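You operate a simulated robot arm through the tools that you are given. There is no shell and no other tool. Be economical: measure what you need, move in short steps, check, and stop when the job is done.

You run a simulated two-armed robot. Do the job below in one go: nothing can be reset, and whatever is moved stays where it is left.

JOB
Take the grey rag from the top of the packing bench and lay it out flat on the top of the steel table.

It is judged by the outcome, as a careful person would: the job done as asked, and still so three seconds after it is handed in. It fails if anything else is knocked over, pushed out of place, dropped, spilled or broken.

ROBOT AND FRAMES
Two 7-joint arms with two-finger parallel grippers on one trunk, on a base that drives. Base frame: it is fixed to the floor where the robot stands at the start and does not move with it; the origin is under the middle of the robot, x ahead of it, y to its left, z up; the surface under the hand at the start is at about z = 880. Readings come in mm, rad, newtons and seconds.
The left shoulder is at the start at [70, 188, 1090], the right one opposite. With the tool pointing down near the work surface each hand reaches from about 320 to 800 mm from the robot's upright axis, wherever it stands, measured 20 degrees to its own side. Places, roughly: top of the steel table [-1400, 200, 800]. Payload 3.91 kg a hand.
The tool frame of a hand sits at the grasp point between the pads (the TCP): z along the fingers, y along the line on which they close. The tips reach 30 mm beyond it. The gripper opens to 110 mm. The fingers are 20 mm wide and 10 mm thick; the gripper's body (48 by 112 mm) begins 55 mm behind the TCP.
Orientation is that of the tool frame in the base frame, as a unit quaternion [x, y, z, w]. With the fingers straight down and closing along the base's y, the tool's x points along the base's -x, its y along +y and its z along -z.

CONTROLS
- The arms move only by the tool apply_moves. It takes "left_commands", "right_commands" or both (then of equal length, played together; a hand with none holds still); each is a list of rows, each a list of 7 numbers: the shift along the tool's x, y, z in units of 400 mm (1.0 is 400 mm), then the turn, a rotation vector about the tool's x, y, z in units of 120 degrees (1.0 is 120 degrees), then the gripper command, from -1 (shut) to 1 (fully open), values between in proportion. In form: [[tx, ty, tz, ax, ay, az, grip], ...]. A call has 1 to 20 rows; each row is the pose to reach, as a shift and turn from the pose commanded when the call began, along the tool's axes at that moment. A call with a number of a shift or a turn outside -1 to 1 is refused whole. A row lasts 0.2 s, in which the tool goes at most 50 mm and 0.15 rad; a call with a longer step from one row to the next is refused whole, and so is a gripper value outside its range. Where a pose cannot be reached the arm comes as near as it can. A force on the tool above 40 N (or 10 N above the force at the start of the call, whichever is more), or a blocked arm, ends the call early, and 0.2 s more pass. The fingers move at their own pace (about 72 mm/s each) and stop on an object; they squeeze with about 20 N. The grip force told is the motor's: it shows also when the fingers shut on nothing. Time passes only in rows, and 0.2 s behind the last, so rows that repeat a pose let the fingers close. It gives the time, the measured TCP pose, the force on the tool (base axes), the opening and the grip force at its end, in the units of the frame above (readings bear some noise), with the torque about the TCP (base axes, N m) and any sound that the robot's microphone picked up.
- Cameras (640 x 400 px; columns grow to the right, rows downward): "scene" is now at [128.1, -29.8, 1322.8]; the picture's right is [-0.22, -0.97, 0.00], its down [-0.57, 0.13, -0.81] and it looks along [0.79, -0.18, -0.58] (base axes); focal length 258 px, centre (320, 200). "left" rides on the left gripper at [73, -17, -103] in its tool frame; the picture's right is [0.23, 0.97, 0.00], its down [-0.76, 0.18, -0.62] and it looks along [-0.61, 0.14, 0.78] (tool axes); focal length 222 px, centre (320, 200). "right" rides on the right gripper at [72, 17, -103] in its tool frame; the picture's right is [-0.23, 0.97, 0.00], its down [-0.76, -0.18, -0.62] and it looks along [-0.61, -0.14, 0.78] (tool axes); focal length 222 px, centre (320, 200). There is no depth. A picture from a camera that has moved, and an enlarged one, comes with that camera's place and axes in the base frame and with its lens. The place of the scene camera against the robot may be out by one fixed shift of up to 18 mm in any direction.
- capture(camera): a new picture of that camera. It takes no simulated time.
- slide_trunk(by): slides the trunk up (or, below 0, down) by that many mm; the arms and the scene camera ride with it, the base frame stays. It gives what a move gives, with no picture.
- roll_base(legs): drives the robot by 1 to 6 legs, each [ahead, turn to the left] in mm and rad, along the robot's own axes; the way and the turn of a leg run together, so that a leg with both is an arc; at most 1500 mm and 3.142 rad a leg. The arms and the cameras ride along, it lands a little off, and it stops where it bumps. It gives what a move gives.
- turn_head(pan, tilt): turns the head with the scene camera to pan (to the left, within 1.501 rad either way) and tilt (down, from -0.506 to 1.204), counted from straight ahead of the robot. It gives what a move gives.
- inspect(camera, box): a new picture of the part [left, top, right, bottom] of that camera's present view, enlarged. It takes no simulated time.
- job_done(): hands the job in; it is judged then, once.

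Go step by step. Nothing tells you exact positions but the pictures and the camera data: compare them with the known pose of the tool, close in by small moves and look again before you grip or let go. The budget is 120 turns and 100 pictures, counting those below and the enlarged ones. Unless the task says otherwise, let go and move clear before handing in, and close with one line.

The tools are called after "Request:" as a command line: name --argument value ..., lists and objects as JSON in quotes. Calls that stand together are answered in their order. apply_moves: Moves the arms, as the interface text tells. Its arguments: {"type":"object","properties":{"left_commands":{"type":"array","items":{"type":"array","items":{"type":"number"}}},"right_commands":{"type":"array","items":{"type":"array","items":{"type":"number"}}}},"required":[]} The other tools are called the same way: slide_trunk (by) slides the trunk up or down; roll_base (legs) drives the base; turn_head (pan, tilt) turns the head that bears the scene camera; capture (camera) takes a picture; inspect (camera, box) takes an enlarged picture of a part of a camera's view; job_done () hands the job in.

At the start:

```text
t: 0.0
left_tool_pos: [597.4, 208.5, 1063.5]
left_tcp_rot: [0.001, 1.0, 0.0, -0.001]
left_force: [-0.3, 0.1, -0.2]
left_moment: [0.02, -0.03, -0.01]
left_finger_gap: 110.1
left_gripper_force: 0.1
right_tool_pos: [557.2, -298.1, 1120.5]
right_tcp_rot: [0.0, 1.0, 0.0, 0.001]
right_force: [-0.1, 0.0, 0.1]
right_moment: [0.02, -0.01, 0.02]
right_finger_gap: 109.9
right_gripper_force: 0.0
trunk travel left (down, up): [-600.0, 340.0]
robot x, y, heading: [-0.5, -1.7, -0.001]
head pan, tilt: [-0.225, 0.625]
```

scene: 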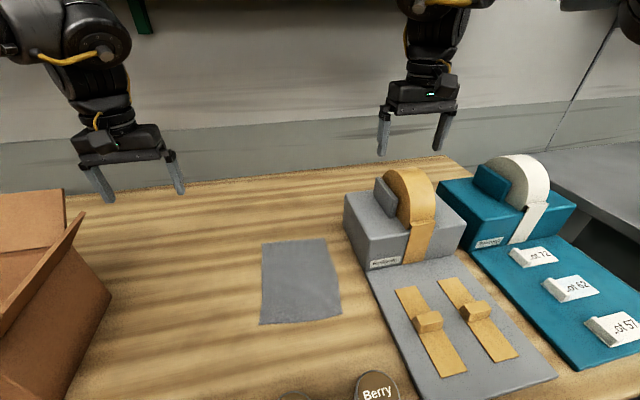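
right: 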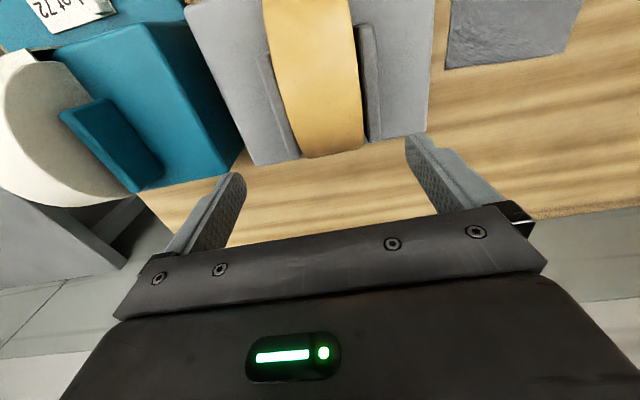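
left: 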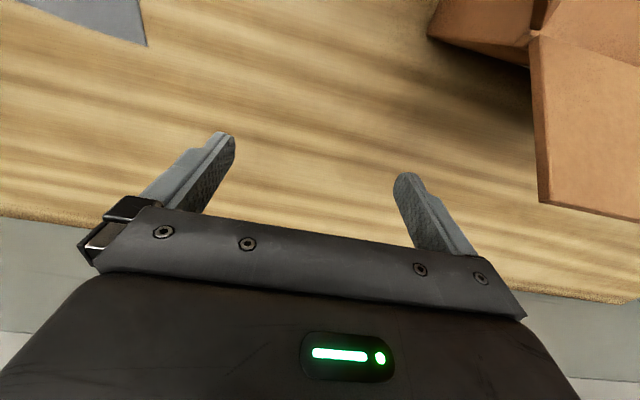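

The grey rag appears to lie flat near [475, -62], roughly 190 x 150 mm, left of the grey tape dispenser. I'll take a closer look before planning the pinch.

Request:
inspect --camera "scene" --box '[220, 210, 380, 350]'

Request:
turn_head --pan 0.0 --tilt 0.95

Request:
capture --camera "scene"

```text
2.86 times, centred on (300, 280) of scene
camera zoom: at [128.1, -29.8, 1322.8], right [-0.22, -0.97, 0.0], down [-0.57, 0.13, -0.81], along [0.79, -0.18, -0.58], focal length 738 px, centre (377, -29)
```

zoom: 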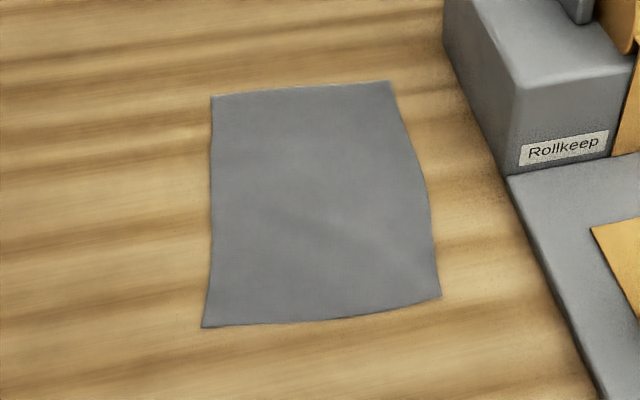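

```text
t: 0.8
left_tool_pos: [597.2, 207.2, 1064.7]
left_tcp_rot: [0.001, 1.0, 0.0, -0.001]
left_force: [0.3, 0.3, 0.0]
left_moment: [0.0, 0.01, -0.02]
left_finger_gap: 109.9
left_gripper_force: 0.0
right_tool_pos: [557.6, -298.8, 1120.2]
right_tcp_rot: [0.0, 1.0, 0.0, 0.0]
right_force: [0.5, 0.5, -0.6]
right_moment: [0.02, 0.01, -0.02]
right_finger_gap: 109.9
right_gripper_force: 0.1
trunk travel left (down, up): [-600.0, 340.0]
robot x, y, heading: [1.9, 2.9, 0.001]
head pan, tilt: [0.0, 0.949]
```

```text
95 pictures are left
camera scene: at [115.4, -10.3, 1296.5], right [0.0, -1.0, 0.0], down [-0.81, 0.0, -0.58], along [0.58, 0.0, -0.81], focal length 258 px, centre (320, 200)
```

scene: 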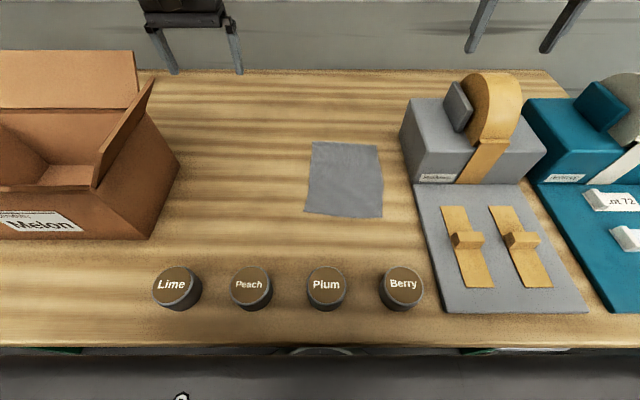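

The rag spans about x 380–577, y -140–12 on the bench, with jars nearer the robot, a box to its left and a dispenser to its right. I'll turn both hands to close along x and bring them near the rag's far edge, well above everything.

Request:
apply_moves --left_commands '[[0, -0.0334, -0.0125, 0, 0, 0.0682, 1], [0, -0.0668, -0.025, 0, 0, 0.1364, 1], [0, -0.1002, -0.0375, 0, 0, 0.2046, 1], [0, -0.1336, -0.05, 0, 0, 0.2728, 1], [0, -0.167, -0.0625, 0, 0, 0.341, 1], [0, -0.2004, -0.075, 0, 0, 0.4092, 1], [0, -0.2338, -0.0875, 0, 0, 0.4774, 1], [0, -0.2672, -0.1, 0, 0, 0.5456, 1], [0, -0.3006, -0.1125, 0, 0, 0.6138, 1], [0, -0.334, -0.125, 0, 0, 0.682, 1], [0, -0.3674, -0.1375, 0, 0, 0.75, 1], [0, -0.3674, -0.1375, 0, 0, 0.75, 1]]' --right_commands '[[0, 0.0291, 0, 0, 0, -0.0682, 1], [0, 0.0582, 0, 0, 0, -0.1364, 1], [0, 0.0873, 0, 0, 0, -0.2046, 1], [0, 0.1164, 0, 0, 0, -0.2728, 1], [0, 0.1455, 0, 0, 0, -0.341, 1], [0, 0.1746, 0, 0, 0, -0.4092, 1], [0, 0.2037, 0, 0, 0, -0.4774, 1], [0, 0.2328, 0, 0, 0, -0.5456, 1], [0, 0.2619, 0, 0, 0, -0.6138, 1], [0, 0.291, 0, 0, 0, -0.682, 1], [0, 0.32, 0, 0, 0, -0.75, 1], [0, 0.32, 0, 0, 0, -0.75, 1]]'

Request:
capture --camera "right"

Request:
capture --camera "left"

Request:
capture --camera "scene"

```text
t: 3.4
left_tool_pos: [597.8, 62.8, 1121.1]
left_tcp_rot: [0.708, 0.706, -0.001, 0.0]
left_force: [0.1, -0.3, -0.5]
left_moment: [-0.02, 0.01, -0.01]
left_finger_gap: 109.8
left_gripper_force: 0.1
right_tool_pos: [558.1, -172.4, 1121.8]
right_tcp_rot: [0.707, -0.707, 0.0, 0.001]
right_force: [-0.8, 0.9, -0.1]
right_moment: [-0.02, 0.01, 0.02]
right_finger_gap: 110.3
right_gripper_force: 0.1
trunk travel left (down, up): [-600.0, 340.0]
robot x, y, heading: [1.6, -0.6, 0.002]
head pan, tilt: [0.0, 0.949]
```

```text
94 pictures are left
camera right: at [541.8, -243.1, 1225.6], right [-0.97, 0.23, 0.0], down [0.18, 0.76, 0.62], along [0.14, 0.61, -0.78], focal length 222 px, centre (320, 200)
```

right: 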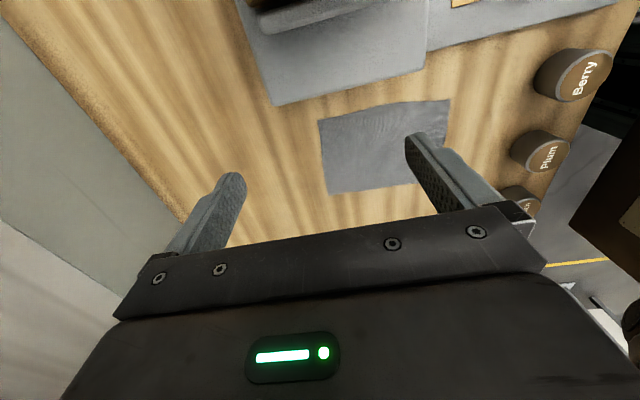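

```text
93 pictures are left
camera left: at [581.0, 134.2, 1223.5], right [0.97, 0.23, 0.0], down [0.18, -0.76, 0.62], along [0.14, -0.61, -0.78], focal length 222 px, centre (320, 200)
```

left: 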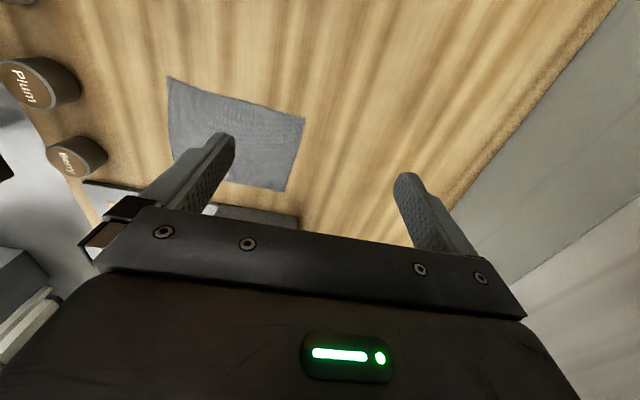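

```text
92 pictures are left
camera scene: at [115.7, -10.2, 1296.4], right [0.0, -1.0, 0.0], down [-0.81, 0.0, -0.58], along [0.58, 0.0, -0.81], focal length 258 px, centre (320, 200)
```

scene: 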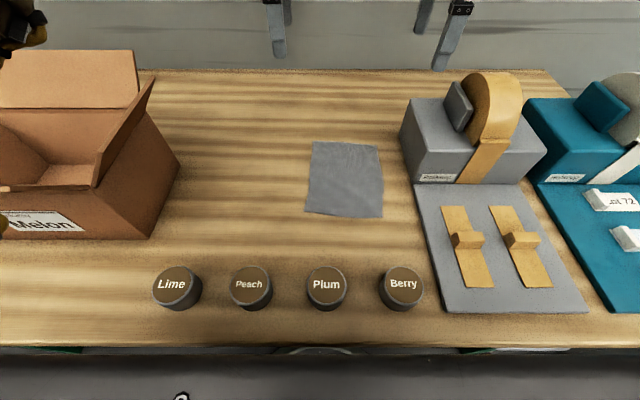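

The wrist cameras agree on the rag's far corners: about (583, 17) and (570, -128). I'll bring both hands to about z=1000 above these corners with half-open fingers and check arm clearance.

Request:
apply_moves --left_commands '[[-0.0256, -0.0068, 0.0756, 0, 0, 0, 0], [-0.0512, -0.0135, 0.1512, 0, 0, 0, 0], [-0.0769, -0.0203, 0.2269, 0, 0, 0, 0], [-0.1025, -0.027, 0.3025, 0, 0, 0, 0], [-0.1025, -0.027, 0.3025, 0, 0, 0, 0]]' --right_commands '[[-0.0263, -0.0125, 0.075, 0, 0, 0, 0], [-0.0525, -0.025, 0.15, 0, 0, 0, 0], [-0.0788, -0.0375, 0.225, 0, 0, 0, 0], [-0.105, -0.05, 0.3, 0, 0, 0, 0], [-0.105, -0.05, 0.3, 0, 0, 0, 0]]'

Request:
turn_head --pan 0.0 --tilt 0.5

Request:
capture --camera "scene"

Request:
capture --camera "right"

Request:
capture --camera "left"

```text
t: 4.6
left_tool_pos: [587.2, 19.5, 999.8]
left_tcp_rot: [0.707, 0.707, -0.001, -0.001]
left_force: [-0.7, 0.8, -0.5]
left_moment: [0.03, -0.02, 0.03]
left_finger_gap: 55.2
left_gripper_force: 0.1
right_tool_pos: [577.9, -130.2, 1003.2]
right_tcp_rot: [-0.707, 0.707, -0.001, 0.001]
right_force: [-0.5, 0.3, 0.8]
right_moment: [0.01, -0.01, 0.01]
right_finger_gap: 55.1
right_gripper_force: 0.1
trunk travel left (down, up): [-600.0, 340.0]
robot x, y, heading: [0.4, 2.3, -0.003]
head pan, tilt: [0.0, 0.949]
```

```text
t: 5.5
left_tool_pos: [588.3, 19.3, 998.9]
left_tcp_rot: [0.708, 0.706, -0.001, 0.0]
left_force: [1.5, 0.5, 1.0]
left_moment: [0.02, -0.02, -0.01]
left_finger_gap: 55.2
left_gripper_force: 0.0
right_tool_pos: [578.2, -131.2, 1003.1]
right_tcp_rot: [-0.707, 0.707, 0.0, 0.001]
right_force: [0.1, 0.3, -0.1]
right_moment: [0.01, -0.02, 0.01]
right_finger_gap: 54.9
right_gripper_force: 0.0
trunk travel left (down, up): [-600.0, 340.0]
robot x, y, heading: [1.2, 0.7, -0.002]
head pan, tilt: [0.0, 0.499]
```

```text
91 pictures are left
camera scene: at [133.7, -10.3, 1333.8], right [0.0, -1.0, 0.0], down [-0.48, 0.0, -0.88], along [0.88, 0.0, -0.48], focal length 258 px, centre (320, 200)
```

scene: 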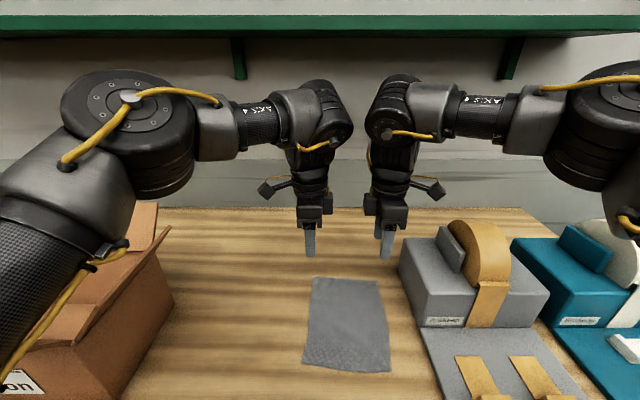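

```text
90 pictures are left
camera right: at [562.6, -203.0, 1105.6], right [-0.97, 0.23, 0.0], down [0.18, 0.76, 0.62], along [0.14, 0.61, -0.78], focal length 222 px, centre (320, 200)
```

right: 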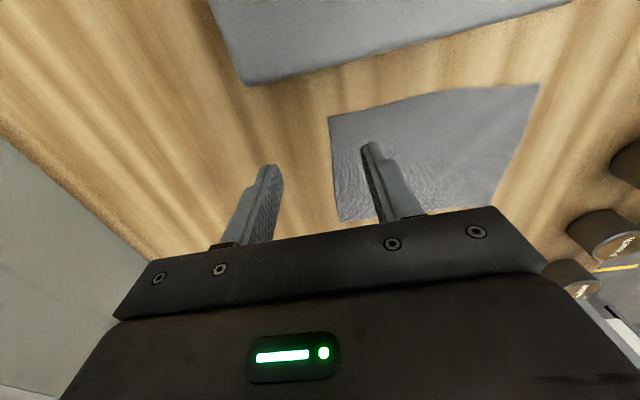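

```text
89 pictures are left
camera left: at [571.1, 92.2, 1101.5], right [0.97, 0.23, 0.0], down [0.18, -0.76, 0.62], along [0.14, -0.61, -0.78], focal length 222 px, centre (320, 200)
```

left: 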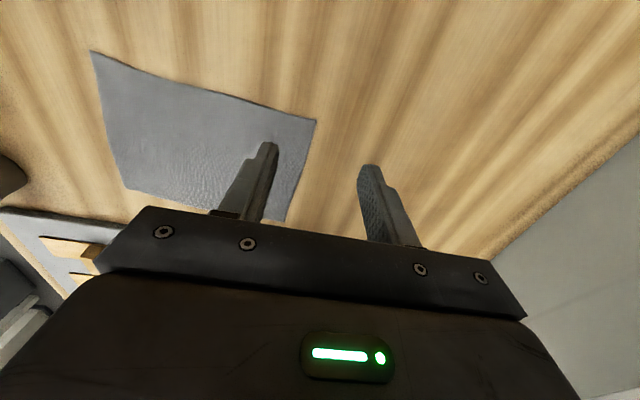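

The wrists would be tight at 110 mm apart, and the right side is close to the dispenser, so I'll tilt only the left hand outward by 15°. Then I'll lower both hands to just above the rag.

Request:
apply_moves --left_commands '[[-0.007, 0, 0.05, 0, -0.06, 0, 0], [-0.014, 0, 0.1, 0, -0.125, 0, 0], [-0.0285, 0, 0.15, 0, -0.125, 0, 0], [-0.0285, 0, 0.2025, 0, -0.125, 0, 0], [-0.0285, 0, 0.2025, 0, -0.125, 0, 0]]' --right_commands '[[-0.02, 0, 0, 0, 0, 0, 0], [-0.04, 0, 0.05, 0, 0, 0, 0], [-0.065, 0, 0.1, 0, 0, 0, 0], [-0.065, 0, 0.2175, 0, 0, 0, 0], [-0.065, 0, 0.2175, 0, 0, 0, 0]]'

Request:
capture --camera "scene"

Request:
capture --camera "right"

Request:
capture --camera "left"

```text
t: 6.3
left_tool_pos: [586.0, 10.5, 948.2]
left_tcp_rot: [0.701, 0.701, -0.094, 0.093]
left_force: [-0.2, -0.5, -0.4]
left_moment: [0.03, 0.0, -0.03]
left_finger_gap: 54.9
left_gripper_force: 0.1
right_tool_pos: [581.9, -110.0, 975.1]
right_tcp_rot: [-0.706, 0.708, -0.006, 0.004]
right_force: [0.2, -0.6, 7.3]
right_moment: [-0.46, 0.04, 0.0]
right_finger_gap: 55.1
right_gripper_force: 0.0
trunk travel left (down, up): [-600.0, 340.0]
robot x, y, heading: [2.6, 3.4, 0.004]
head pan, tilt: [0.0, 0.499]
stopped in row 3 (right hand): the force on the tool passed its limit at 62 N (the readings are from after the stop); the commanded pose is now the measured one
```

```text
88 pictures are left
camera scene: at [132.9, -10.7, 1334.1], right [0.0, -1.0, 0.0], down [-0.48, 0.0, -0.88], along [0.88, 0.0, -0.48], focal length 258 px, centre (320, 200)
```

scene: 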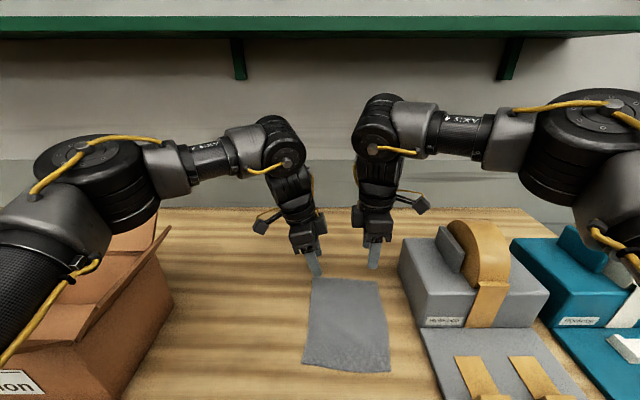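

```text
87 pictures are left
camera right: at [562.3, -181.2, 1078.0], right [-0.97, 0.23, -0.01], down [0.17, 0.76, 0.62], along [0.15, 0.61, -0.78], focal length 222 px, centre (320, 200)
```

right: 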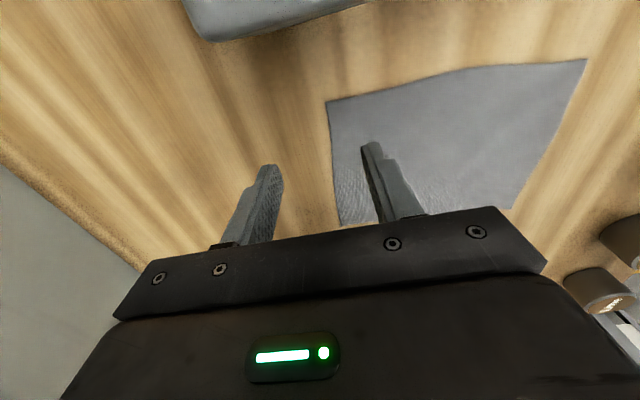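

```text
86 pictures are left
camera left: at [568.9, 108.3, 1026.5], right [0.97, 0.22, -0.06], down [0.18, -0.57, 0.8], along [0.14, -0.79, -0.6], focal length 222 px, centre (320, 200)
```

left: 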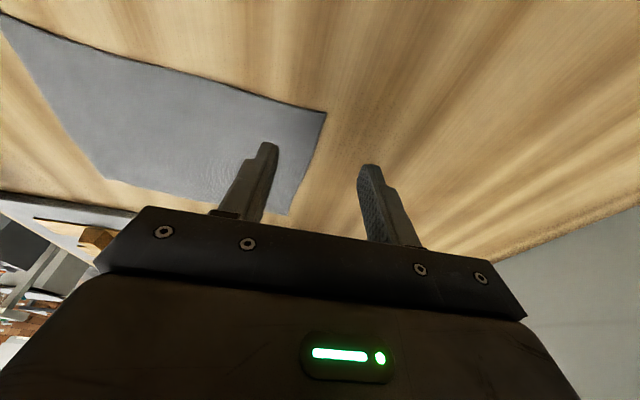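

The right hand met something (62 N) at z≈975, with the torque hinting at its camera side. I'll look closely before moving on.

Request:
inspect --camera "scene" --box '[260, 120, 500, 270]'

Request:
apply_moves --right_commands '[[0, 0, 0, 0, 0, 0, 0]]'

```text
2.67 times, centred on (380, 195) of scene
camera zoom: at [132.9, -10.7, 1334.1], right [0.0, -1.0, 0.0], down [-0.48, 0.0, -0.88], along [0.88, 0.0, -0.48], focal length 689 px, centre (160, 213)
```

zoom: 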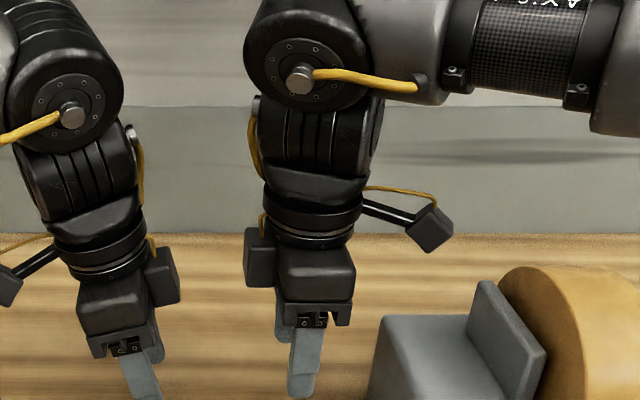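

```text
t: 6.7
left_tool_pos: [587.7, 11.2, 946.9]
left_tcp_rot: [0.701, 0.701, -0.093, 0.094]
left_force: [-0.5, -0.6, 0.5]
left_moment: [-0.01, 0.0, 0.0]
left_finger_gap: 54.8
left_gripper_force: 0.1
right_tool_pos: [580.4, -110.3, 974.8]
right_tcp_rot: [-0.706, 0.708, -0.005, 0.004]
right_force: [0.8, -2.7, 10.5]
right_moment: [-0.67, 0.27, 0.16]
right_finger_gap: 54.8
right_gripper_force: 0.0
trunk travel left (down, up): [-600.0, 340.0]
robot x, y, heading: [-1.5, 1.2, 0.001]
head pan, tilt: [0.0, 0.499]
```

The persistent torque points to the right camera resting on the dispenser's collision shape. I'll raise both hands and instead grip the rag's near edge, away from the dispenser, by backing the base about 195 mm.

Request:
apply_moves --left_commands '[[0, 0, -0.05, 0, 0, 0, 0], [0, 0, -0.1, 0, 0, 0, 0], [0, 0, -0.15, 0, 0, 0, 0], [0, 0, -0.15, 0, 0, 0, 0]]' --right_commands '[[0, 0, -0.05, 0, 0, 0, 0], [0, 0, -0.1, 0, 0, 0, 0], [0, 0, -0.15, 0, 0, 0, 0], [0, 0, -0.15, 0, 0, 0, 0]]'

Request:
roll_base --legs '[[-195, 0]]'

Request:
capture --camera "scene"

Request:
capture --camera "right"

Request:
capture --camera "left"

```text
t: 7.7
left_tool_pos: [587.1, 27.9, 1002.3]
left_tcp_rot: [0.701, 0.701, -0.093, 0.092]
left_force: [1.1, -0.1, -1.1]
left_moment: [0.01, 0.01, -0.01]
left_finger_gap: 54.8
left_gripper_force: 0.0
right_tool_pos: [580.0, -109.5, 1033.5]
right_tcp_rot: [-0.707, 0.708, -0.004, 0.003]
right_force: [-0.2, 0.1, 1.0]
right_moment: [-0.01, 0.03, 0.0]
right_finger_gap: 54.7
right_gripper_force: 0.1
trunk travel left (down, up): [-600.0, 340.0]
robot x, y, heading: [0.4, 2.1, 0.004]
head pan, tilt: [0.0, 0.499]
```

```text
t: 9.3
left_tool_pos: [392.1, 29.1, 1004.0]
left_tcp_rot: [0.699, 0.703, -0.094, 0.093]
left_force: [-0.3, -0.7, 0.6]
left_moment: [0.0, 0.02, 0.04]
left_finger_gap: 55.0
left_gripper_force: 0.2
right_tool_pos: [384.1, -108.2, 1034.3]
right_tcp_rot: [-0.707, 0.707, -0.005, 0.004]
right_force: [0.7, -0.5, -0.4]
right_moment: [-0.04, -0.03, 0.01]
right_finger_gap: 55.0
right_gripper_force: 0.0
trunk travel left (down, up): [-600.0, 340.0]
robot x, y, heading: [-195.4, -3.6, 0.008]
head pan, tilt: [0.0, 0.499]
```

```text
84 pictures are left
camera scene: at [-61.0, -10.1, 1333.9], right [0.0, -1.0, 0.0], down [-0.48, 0.0, -0.88], along [0.88, 0.0, -0.48], focal length 258 px, centre (320, 200)
```

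scene: 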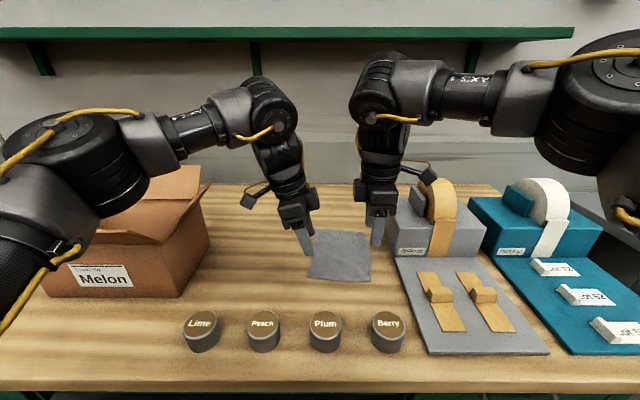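

```text
83 pictures are left
camera right: at [366.7, -179.9, 1137.2], right [-0.97, 0.23, -0.01], down [0.17, 0.76, 0.62], along [0.15, 0.61, -0.78], focal length 222 px, centre (320, 200)
```

right: 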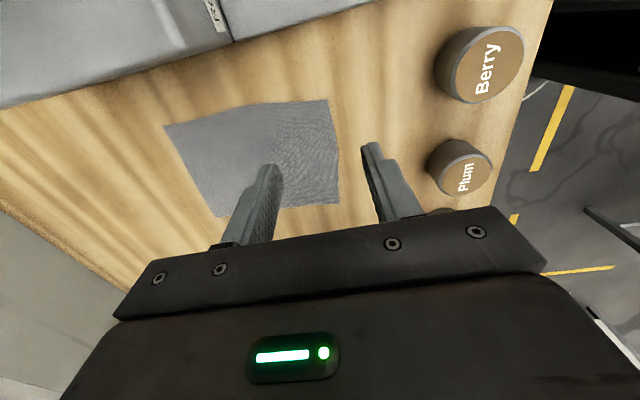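

```text
82 pictures are left
camera left: at [374.8, 126.1, 1084.0], right [0.97, 0.22, -0.06], down [0.18, -0.57, 0.8], along [0.14, -0.79, -0.6], focal length 222 px, centre (320, 200)
```

left: 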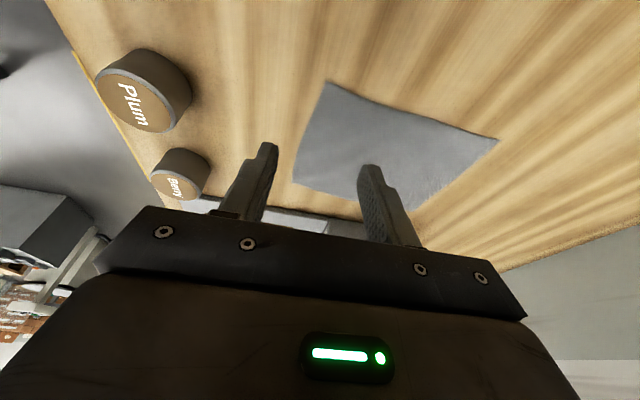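

The near corners are at about (390, 31) and (377, -113), and nothing crowds the hands here. I'll tilt the right hand outward too and lower both to about 15 mm over the near edge.

Request:
apply_moves --left_commands '[[0.0055, -0.0055, 0.0465, 0, 0, 0, 0], [0.011, -0.011, 0.093, 0, 0, 0, 0], [0.0165, -0.0165, 0.14, 0, 0, 0, 0], [0.0215, -0.0225, 0.186, 0, 0, 0, 0], [0.0215, -0.0225, 0.186, 0, 0, 0, 0]]' --right_commands '[[-0.0055, 0.006, 0.068, 0, -0.05, 0, 0], [-0.011, 0.0125, 0.136, 0, -0.1, 0, 0], [-0.0165, 0.019, 0.204, 0, -0.1, 0, 0], [-0.0225, 0.025, 0.2725, 0, -0.1, 0, 0], [-0.0225, 0.025, 0.2725, 0, -0.1, 0, 0]]'

Request:
capture --camera "scene"

Request:
capture --camera "right"

Request:
capture --camera "left"

```text
t: 10.5
left_tool_pos: [382.1, 16.5, 929.9]
left_tcp_rot: [0.699, 0.703, -0.093, 0.094]
left_force: [0.1, -0.1, -0.1]
left_moment: [-0.03, 0.0, 0.0]
left_finger_gap: 54.9
left_gripper_force: 0.0
right_tool_pos: [374.1, -101.3, 925.1]
right_tcp_rot: [-0.703, 0.703, 0.068, 0.078]
right_force: [0.7, -0.6, -0.6]
right_moment: [0.04, 0.0, 0.01]
right_finger_gap: 54.9
right_gripper_force: 0.0
trunk travel left (down, up): [-600.0, 340.0]
robot x, y, heading: [-192.6, -2.0, 0.002]
head pan, tilt: [0.0, 0.499]
```

```text
81 pictures are left
camera scene: at [-62.2, -9.7, 1334.1], right [0.0, -1.0, 0.0], down [-0.48, 0.0, -0.88], along [0.88, 0.0, -0.48], focal length 258 px, centre (320, 200)
```

scene: 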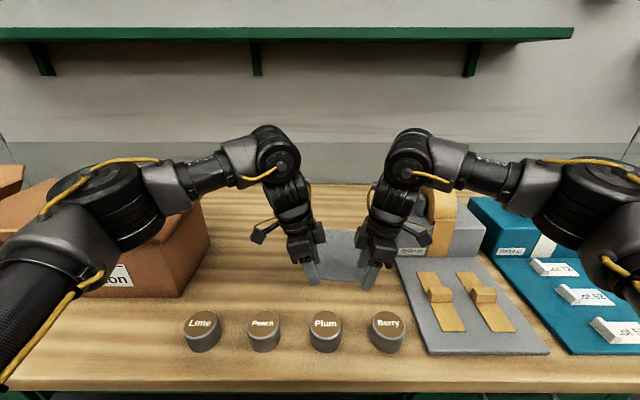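

```text
80 pictures are left
camera right: at [356.8, -192.8, 1010.8], right [-0.97, 0.22, 0.03], down [0.17, 0.62, 0.77], along [0.15, 0.75, -0.64], focal length 222 px, centre (320, 200)
```

right: 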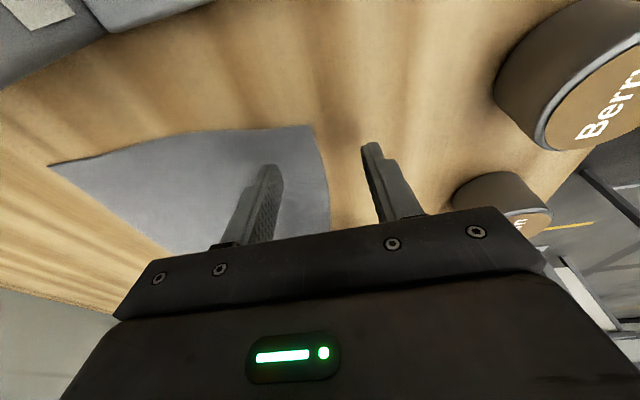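

```text
79 pictures are left
camera left: at [363.7, 114.3, 1010.6], right [0.97, 0.22, -0.06], down [0.18, -0.57, 0.8], along [0.14, -0.79, -0.6], focal length 222 px, centre (320, 200)
```

left: 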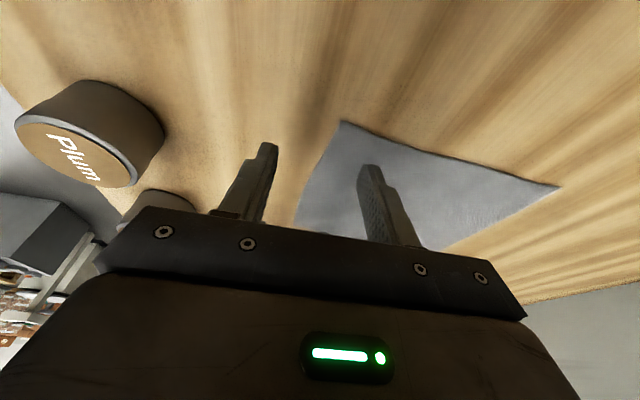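

Each hand has one finger over the rag and one outside it. I'll lower both to the nominal bench surface and read the force.

Request:
apply_moves --left_commands '[[0.006, 0, 0.0215, 0, 0, 0, 0], [0.009, 0, 0.0325, 0, 0, 0, 0], [0.0117, 0, 0.0435, 0, 0, 0, 0], [0.0117, 0, 0.0435, 0, 0, 0, 0]]' --right_commands '[[0.0035, 0, 0.017, 0, 0, 0, 0], [0.0055, 0, 0.0255, 0, 0, 0, 0], [0.0073, 0, 0.0342, 0, 0, 0, 0], [0.0073, 0, 0.0342, 0, 0, 0, 0]]'

Request:
capture --camera "right"

Request:
capture --camera "left"

```text
t: 11.5
left_tool_pos: [381.8, 18.2, 914.4]
left_tcp_rot: [0.7, 0.702, -0.091, 0.094]
left_force: [0.4, -0.7, 0.2]
left_moment: [0.02, -0.02, 0.01]
left_finger_gap: 55.2
left_gripper_force: 0.0
right_tool_pos: [373.7, -100.0, 912.9]
right_tcp_rot: [0.704, -0.703, -0.069, -0.079]
right_force: [0.6, 0.4, -0.7]
right_moment: [0.02, -0.01, 0.0]
right_finger_gap: 55.1
right_gripper_force: 0.2
trunk travel left (down, up): [-600.0, 340.0]
robot x, y, heading: [-195.2, 0.8, 0.0]
head pan, tilt: [0.0, 0.499]
```

```text
78 pictures are left
camera right: at [355.9, -191.7, 998.2], right [-0.97, 0.22, 0.03], down [0.17, 0.62, 0.77], along [0.15, 0.76, -0.64], focal length 222 px, centre (320, 200)
```

right: 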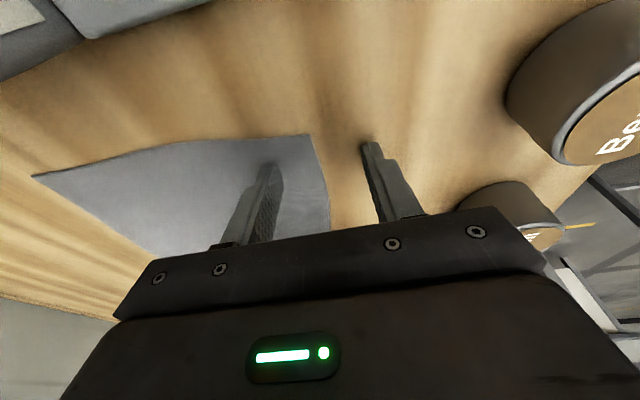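

```text
77 pictures are left
camera left: at [363.1, 114.3, 993.9], right [0.97, 0.22, -0.06], down [0.18, -0.57, 0.8], along [0.15, -0.79, -0.6], focal length 222 px, centre (320, 200)
```

left: 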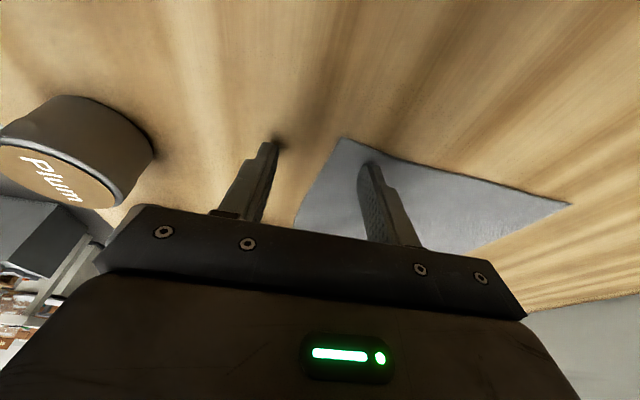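

No contact yet. I'll lower a few millimetres more in tiny steps.

Request:
apply_moves --left_commands '[[0.0006, 0, 0.0024, 0, 0, 0, 0], [0.0013, 0, 0.0048, 0, 0, 0, 0], [0.002, 0, 0.0072, 0, 0, 0, 0], [0.0026, 0, 0.0097, 0, 0, 0, 0], [0.0026, 0, 0.0097, 0, 0, 0, 0]]' --right_commands '[[0.0005, 0, 0.0024, 0, 0, 0, 0], [0.001, 0, 0.0049, 0, 0, 0, 0], [0.0015, 0, 0.0073, 0, 0, 0, 0], [0.0021, 0, 0.0098, 0, 0, 0, 0], [0.0021, 0, 0.0098, 0, 0, 0, 0]]'

```text
t: 12.7
left_tool_pos: [378.6, 15.0, 913.4]
left_tcp_rot: [0.701, 0.701, -0.092, 0.094]
left_force: [1.4, 0.2, 1.8]
left_moment: [0.02, -0.09, -0.03]
left_finger_gap: 55.2
left_gripper_force: 0.3
right_tool_pos: [372.0, -99.6, 911.5]
right_tcp_rot: [0.704, -0.702, -0.067, -0.082]
right_force: [4.6, 3.2, 28.6]
right_moment: [0.0, 0.32, -0.14]
right_finger_gap: 53.1
right_gripper_force: 0.0
trunk travel left (down, up): [-600.0, 340.0]
robot x, y, heading: [-195.5, 1.7, 0.004]
head pan, tilt: [0.0, 0.499]
```

The right hand presses with about 29 N and the left barely touches. I'll even that out and then close both grippers.

Request:
apply_moves --left_commands '[[0.0006, 0, 0.0024, 0, 0, 0, 0], [0.0006, 0, 0.0024, 0, 0, 0, -0.3], [0.0006, 0, 0.0024, 0, 0, 0, -0.6], [0.0006, 0, 0.0024, 0, 0, 0, -1], [0.0006, 0, 0.0024, 0, 0, 0, -1], [0.0006, 0, 0.0024, 0, 0, 0, -1]]' --right_commands '[[-0.0007, 0, -0.0035, 0, 0, 0, 0], [-0.0007, 0, -0.0035, 0, 0, 0, -0.3], [-0.0007, 0, -0.0035, 0, 0, 0, -0.6], [-0.0007, 0, -0.0035, 0, 0, 0, -1], [-0.0007, 0, -0.0035, 0, 0, 0, -1], [-0.0007, 0, -0.0035, 0, 0, 0, -1]]'

Request:
capture --camera "right"

Request:
capture --camera "left"

```text
t: 14.1
left_tool_pos: [377.9, 15.3, 911.6]
left_tcp_rot: [0.701, 0.702, -0.089, 0.095]
left_force: [0.5, -0.9, 14.5]
left_moment: [0.0, -0.05, 0.02]
left_finger_gap: 2.2
left_gripper_force: 19.9
right_tool_pos: [371.8, -100.1, 912.1]
right_tcp_rot: [-0.703, 0.703, 0.068, 0.08]
right_force: [1.9, -0.8, 10.3]
right_moment: [-0.05, -0.12, -0.02]
right_finger_gap: 2.4
right_gripper_force: 20.3
trunk travel left (down, up): [-600.0, 340.0]
robot x, y, heading: [-196.7, -1.0, 0.005]
head pan, tilt: [0.0, 0.499]
```

```text
76 pictures are left
camera right: at [352.6, -192.5, 998.0], right [-0.97, 0.22, 0.03], down [0.16, 0.62, 0.77], along [0.15, 0.76, -0.64], focal length 222 px, centre (320, 200)
```

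right: 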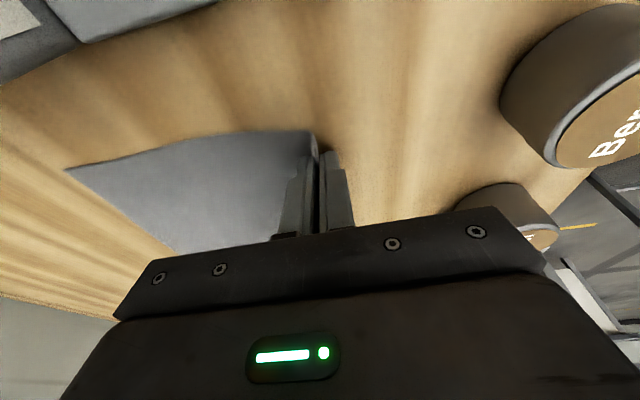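

```text
75 pictures are left
camera left: at [359.7, 112.9, 992.5], right [0.97, 0.22, -0.05], down [0.17, -0.57, 0.8], along [0.15, -0.79, -0.6], focal length 222 px, centre (320, 200)
```

left: 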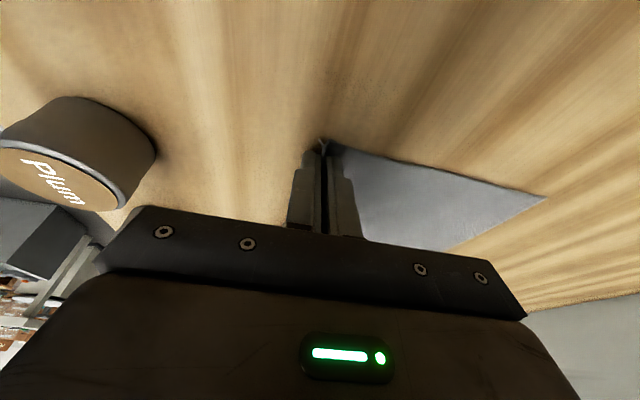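

Both grippers closed on cloth (gap about 2.3 mm). I'll lift slowly 60 mm and check.

Request:
apply_moves --left_commands '[[-0.0078, 0, -0.029, 0, 0, 0, -1], [-0.0156, 0, -0.058, 0, 0, 0, -1], [-0.0234, 0, -0.087, 0, 0, 0, -1], [-0.0312, 0, -0.116, 0, 0, 0, -1], [-0.039, 0, -0.145, 0, 0, 0, -1]]' --right_commands '[[-0.0062, 0, -0.0293, 0, 0, 0, -1], [-0.0125, 0, -0.0587, 0, 0, 0, -1], [-0.0187, 0, -0.088, 0, 0, 0, -1], [-0.025, 0, -0.1173, 0, 0, 0, -1], [-0.0312, 0, -0.1467, 0, 0, 0, -1]]'

Request:
capture --camera "scene"

Request:
capture --camera "left"

```text
t: 15.3
left_tool_pos: [382.3, 16.8, 966.6]
left_tcp_rot: [0.7, 0.702, -0.093, 0.092]
left_force: [0.6, 0.2, -0.6]
left_moment: [0.0, 0.01, -0.01]
left_finger_gap: 2.2
left_gripper_force: 20.4
right_tool_pos: [373.4, -99.6, 968.5]
right_tcp_rot: [0.704, -0.703, -0.069, -0.077]
right_force: [-0.4, 0.0, 0.2]
right_moment: [0.02, -0.01, -0.05]
right_finger_gap: 2.4
right_gripper_force: 19.7
trunk travel left (down, up): [-600.0, 340.0]
robot x, y, heading: [-197.7, 0.0, 0.001]
head pan, tilt: [0.0, 0.499]
```

```text
74 pictures are left
camera scene: at [-61.8, -10.2, 1334.0], right [0.0, -1.0, 0.0], down [-0.48, 0.0, -0.88], along [0.88, 0.0, -0.48], focal length 258 px, centre (320, 200)
```

scene: 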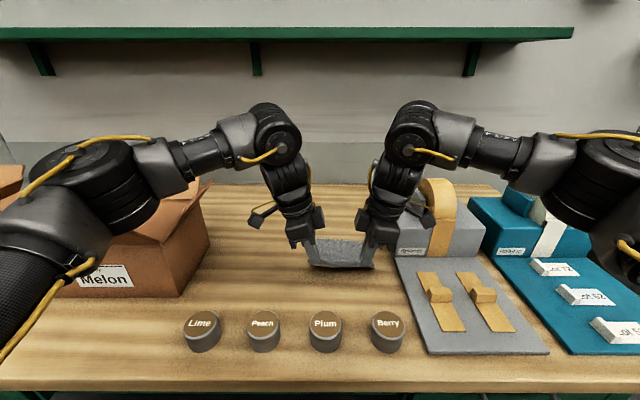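

```text
73 pictures are left
camera left: at [365.3, 114.5, 1046.6], right [0.97, 0.22, -0.06], down [0.18, -0.57, 0.8], along [0.14, -0.79, -0.6], focal length 222 px, centre (320, 200)
```

left: 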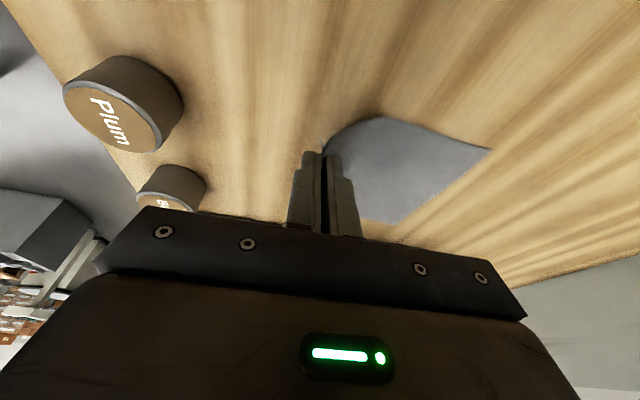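

The rag is held by both corners. I'll raise the trunk 250 mm so it hangs clear of the jars.

Request:
slide_trunk --by 250

Request:
capture --camera "scene"

```text
t: 17.9
left_tool_pos: [383.1, 17.6, 1215.6]
left_tcp_rot: [0.7, 0.702, -0.093, 0.092]
left_force: [-0.8, -1.2, 0.9]
left_moment: [-0.02, 0.0, 0.05]
left_finger_gap: 2.2
left_gripper_force: 19.8
right_tool_pos: [373.4, -98.9, 1217.1]
right_tcp_rot: [0.704, -0.703, -0.069, -0.077]
right_force: [0.0, 0.1, 0.1]
right_moment: [0.01, -0.01, 0.02]
right_finger_gap: 2.5
right_gripper_force: 20.2
trunk travel left (down, up): [-850.0, 90.0]
robot x, y, heading: [-197.9, 0.3, 0.0]
head pan, tilt: [0.0, 0.499]
```

```text
72 pictures are left
camera scene: at [-60.7, -10.1, 1583.9], right [0.0, -1.0, 0.0], down [-0.48, 0.0, -0.88], along [0.88, 0.0, -0.48], focal length 258 px, centre (320, 200)
```

scene: 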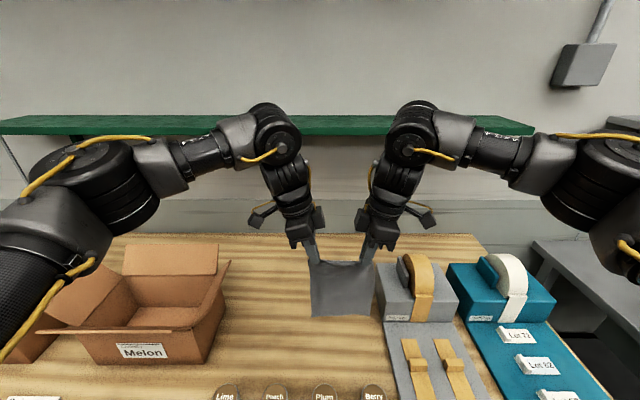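

The rag hangs neatly between the hands. I'll back away from the bench a bit and look to both sides for what is around.

Request:
roll_base --legs '[[-250, 0]]'

Request:
turn_head --pan 1.5 --tilt 0.45

Request:
capture --camera "scene"

Request:
turn_head --pan -1.5 --tilt 0.45

Request:
capture --camera "scene"

```text
t: 19.7
left_tool_pos: [136.6, 17.6, 1214.3]
left_tcp_rot: [0.699, 0.702, -0.093, 0.093]
left_force: [0.2, -0.5, -0.1]
left_moment: [-0.02, -0.01, -0.02]
left_finger_gap: 2.5
left_gripper_force: 19.6
right_tool_pos: [127.6, -99.4, 1215.7]
right_tcp_rot: [0.704, -0.703, -0.07, -0.076]
right_force: [0.8, 1.0, -0.5]
right_moment: [0.01, 0.0, 0.02]
right_finger_gap: 2.3
right_gripper_force: 19.8
trunk travel left (down, up): [-850.0, 90.0]
robot x, y, heading: [-441.1, -1.3, 0.002]
head pan, tilt: [0.0, 0.499]
```

```text
t: 21.3
left_tool_pos: [134.3, 17.3, 1215.9]
left_tcp_rot: [0.699, 0.703, -0.093, 0.093]
left_force: [0.1, 0.1, 0.9]
left_moment: [0.01, 0.0, -0.01]
left_finger_gap: 2.1
left_gripper_force: 19.8
right_tool_pos: [124.7, -99.1, 1217.5]
right_tcp_rot: [0.704, -0.702, -0.069, -0.077]
right_force: [-0.1, 0.7, 0.6]
right_moment: [0.02, 0.0, -0.02]
right_finger_gap: 2.4
right_gripper_force: 20.0
trunk travel left (down, up): [-850.0, 90.0]
robot x, y, heading: [-444.4, 0.8, -0.005]
head pan, tilt: [1.499, 0.45]
```

```text
71 pictures are left
camera scene: at [-395.6, 80.8, 1588.4], right [1.0, -0.07, 0.0], down [-0.03, -0.43, -0.9], along [0.06, 0.9, -0.44], focal length 258 px, centre (320, 200)
```

scene: 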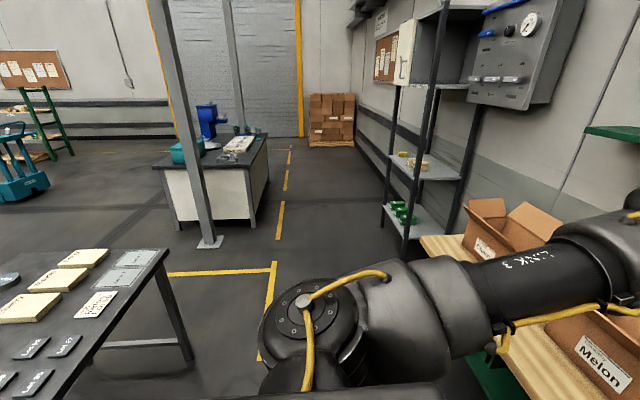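

```text
t: 23.9
left_tool_pos: [133.2, 17.5, 1215.6]
left_tcp_rot: [0.699, 0.703, -0.094, 0.093]
left_force: [0.2, -0.3, -0.1]
left_moment: [-0.01, 0.02, 0.0]
left_finger_gap: 2.2
left_gripper_force: 19.9
right_tool_pos: [124.6, -98.7, 1218.8]
right_tcp_rot: [0.705, -0.702, -0.069, -0.078]
right_force: [0.1, -0.1, -1.0]
right_moment: [0.0, 0.01, -0.04]
right_finger_gap: 2.5
right_gripper_force: 19.8
trunk travel left (down, up): [-850.0, 90.0]
robot x, y, heading: [-445.6, -2.7, 0.009]
head pan, tilt: [-1.499, 0.45]
```

```text
70 pictures are left
camera scene: at [-395.1, -102.5, 1588.4], right [-1.0, -0.08, 0.0], down [-0.03, 0.43, -0.9], along [0.07, -0.9, -0.44], focal length 258 px, centre (320, 200)
```

scene: 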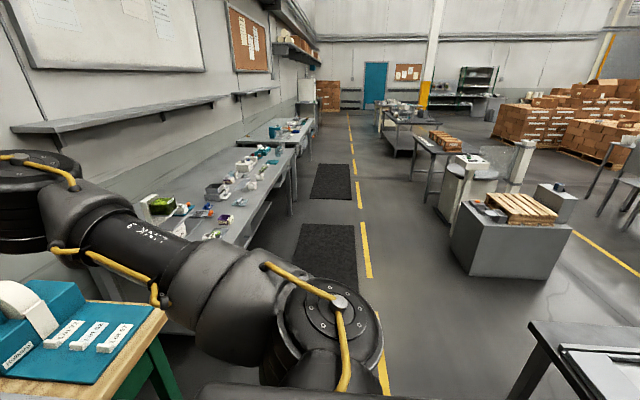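

The steel table's near edge is at x≈-1090, from y≈-800 to 1180, with items on at least its left part. I'll turn 90° left in place and look at the table from there.

Request:
roll_base --legs '[[0, 1.571]]'

Request:
turn_head --pan 1.5 --tilt 0.6

Request:
capture --camera "scene"

```text
t: 28.1
left_tool_pos: [-470.8, 577.2, 1216.1]
left_tcp_rot: [-0.009, 0.991, 0.001, 0.131]
left_force: [0.5, 0.2, -0.2]
left_moment: [0.0, 0.0, -0.01]
left_finger_gap: 2.3
left_gripper_force: 20.1
right_tool_pos: [-353.7, 569.5, 1217.9]
right_tcp_rot: [0.995, 0.008, -0.103, -0.005]
right_force: [-0.1, -0.6, -0.1]
right_moment: [-0.03, 0.02, -0.05]
right_finger_gap: 2.2
right_gripper_force: 19.5
trunk travel left (down, up): [-850.0, 90.0]
robot x, y, heading: [-446.1, -1.3, 1.581]
head pan, tilt: [-1.499, 0.45]
```

```text
t: 30.7
left_tool_pos: [-470.3, 577.0, 1217.2]
left_tcp_rot: [-0.01, 0.991, 0.0, 0.131]
left_force: [0.1, 0.1, 0.2]
left_moment: [0.01, 0.01, 0.0]
left_finger_gap: 2.3
left_gripper_force: 20.1
right_tool_pos: [-353.9, 569.1, 1217.8]
right_tcp_rot: [0.995, 0.008, -0.104, -0.005]
right_force: [-0.8, 0.7, 0.1]
right_moment: [0.03, 0.02, -0.05]
right_finger_gap: 2.2
right_gripper_force: 19.2
trunk travel left (down, up): [-850.0, 90.0]
robot x, y, heading: [-444.3, -0.3, 1.589]
head pan, tilt: [1.499, 0.6]
```

```text
69 pictures are left
camera scene: at [-541.4, 44.2, 1574.9], right [0.05, 1.0, 0.0], down [0.56, -0.03, -0.83], along [-0.82, 0.05, -0.56], focal length 258 px, centre (320, 200)
```

scene: 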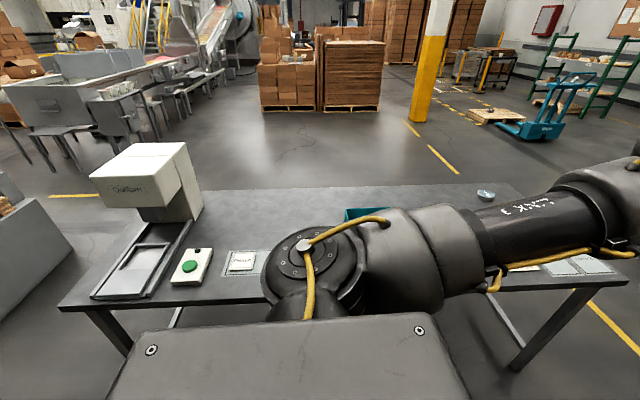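

The table runs x -1090 to about -1800; there is a sealer on its right-hand end and mats elsewhere. I'll finish the turn to face it and look straight down at the top.

Request:
roll_base --legs '[[0, 1.555]]'

Request:
turn_head --pan 0 --tilt 0.55

Request:
capture --camera "scene"

```text
t: 35.0
left_tool_pos: [-1021.5, -39.4, 1216.9]
left_tcp_rot: [0.715, -0.687, -0.095, -0.092]
left_force: [0.6, 0.5, -0.3]
left_moment: [0.02, -0.02, -0.01]
left_finger_gap: 2.4
left_gripper_force: 19.8
right_tool_pos: [-1017.4, 76.8, 1218.0]
right_tcp_rot: [0.69, 0.716, -0.076, 0.07]
right_force: [-0.1, -0.9, 0.2]
right_moment: [-0.09, -0.02, -0.05]
right_finger_gap: 2.3
right_gripper_force: 20.0
trunk travel left (down, up): [-850.0, 90.0]
robot x, y, heading: [-442.8, 0.0, -3.102]
head pan, tilt: [1.499, 0.6]
```

```text
t: 36.6
left_tool_pos: [-1021.7, -40.0, 1216.6]
left_tcp_rot: [0.716, -0.686, -0.095, -0.092]
left_force: [-0.1, 1.3, -0.3]
left_moment: [0.02, 0.03, -0.03]
left_finger_gap: 2.0
left_gripper_force: 20.3
right_tool_pos: [-1016.8, 77.3, 1218.2]
right_tcp_rot: [0.689, 0.717, -0.076, 0.07]
right_force: [0.1, -0.5, 0.4]
right_moment: [0.01, -0.03, -0.07]
right_finger_gap: 2.6
right_gripper_force: 20.3
trunk travel left (down, up): [-850.0, 90.0]
robot x, y, heading: [-445.6, -1.9, -3.099]
head pan, tilt: [0.0, 0.55]
```

```text
68 pictures are left
camera scene: at [-592.3, -16.5, 1579.3], right [-0.04, 1.0, 0.0], down [0.52, 0.02, -0.85], along [-0.85, -0.03, -0.52], focal length 258 px, centre (320, 200)
```

scene: 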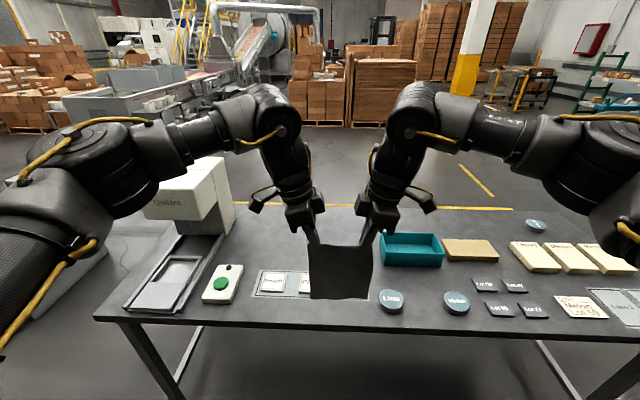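

There is open table behind the label mats and left of the teal tray, around x -1400 to -1700, y -300 to 170. I'll square up the heading, drive ahead 300 mm, and check the spot with the wrist cameras.

Request:
roll_base --legs '[[0, -0.042], [300, 0]]'

Request:
capture --camera "scene"

Request:
capture --camera "right"

Request:
capture --camera "left"

```text
t: 39.0
left_tool_pos: [-1313.2, -16.5, 1217.6]
left_tcp_rot: [0.701, -0.701, -0.093, -0.093]
left_force: [-0.5, 1.0, 0.4]
left_moment: [0.03, -0.02, -0.05]
left_finger_gap: 2.1
left_gripper_force: 19.8
right_tool_pos: [-1304.0, 100.4, 1217.8]
right_tcp_rot: [0.703, 0.703, -0.078, 0.069]
right_force: [0.2, -0.5, 0.6]
right_moment: [-0.02, 0.01, -0.04]
right_finger_gap: 2.4
right_gripper_force: 19.8
trunk travel left (down, up): [-850.0, 90.0]
robot x, y, heading: [-738.7, 0.1, 3.143]
head pan, tilt: [0.0, 0.55]
```

```text
67 pictures are left
camera scene: at [-882.7, -9.9, 1579.6], right [0.0, 1.0, 0.0], down [0.52, 0.0, -0.85], along [-0.85, 0.0, -0.52], focal length 258 px, centre (320, 200)
```

scene: 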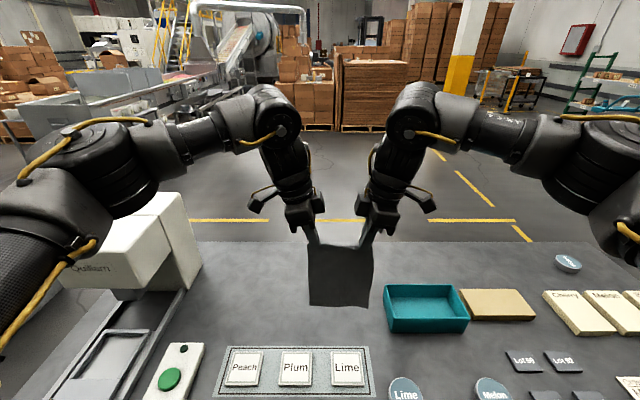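

```text
66 pictures are left
camera right: at [-1285.7, 193.3, 1304.7], right [0.97, -0.23, 0.03], down [-0.17, -0.62, 0.77], along [-0.15, -0.75, -0.64], focal length 222 px, centre (320, 200)
```

right: 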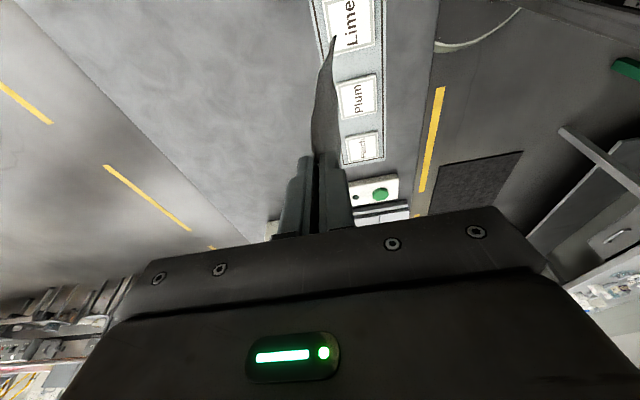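

```text
65 pictures are left
camera left: at [-1297.3, -112.5, 1297.2], right [-0.97, -0.22, -0.06], down [-0.18, 0.57, 0.8], along [-0.14, 0.79, -0.6], focal length 222 px, centre (320, 200)
```

left: 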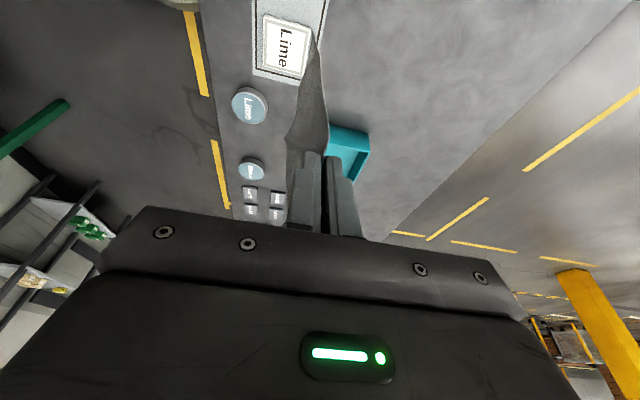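

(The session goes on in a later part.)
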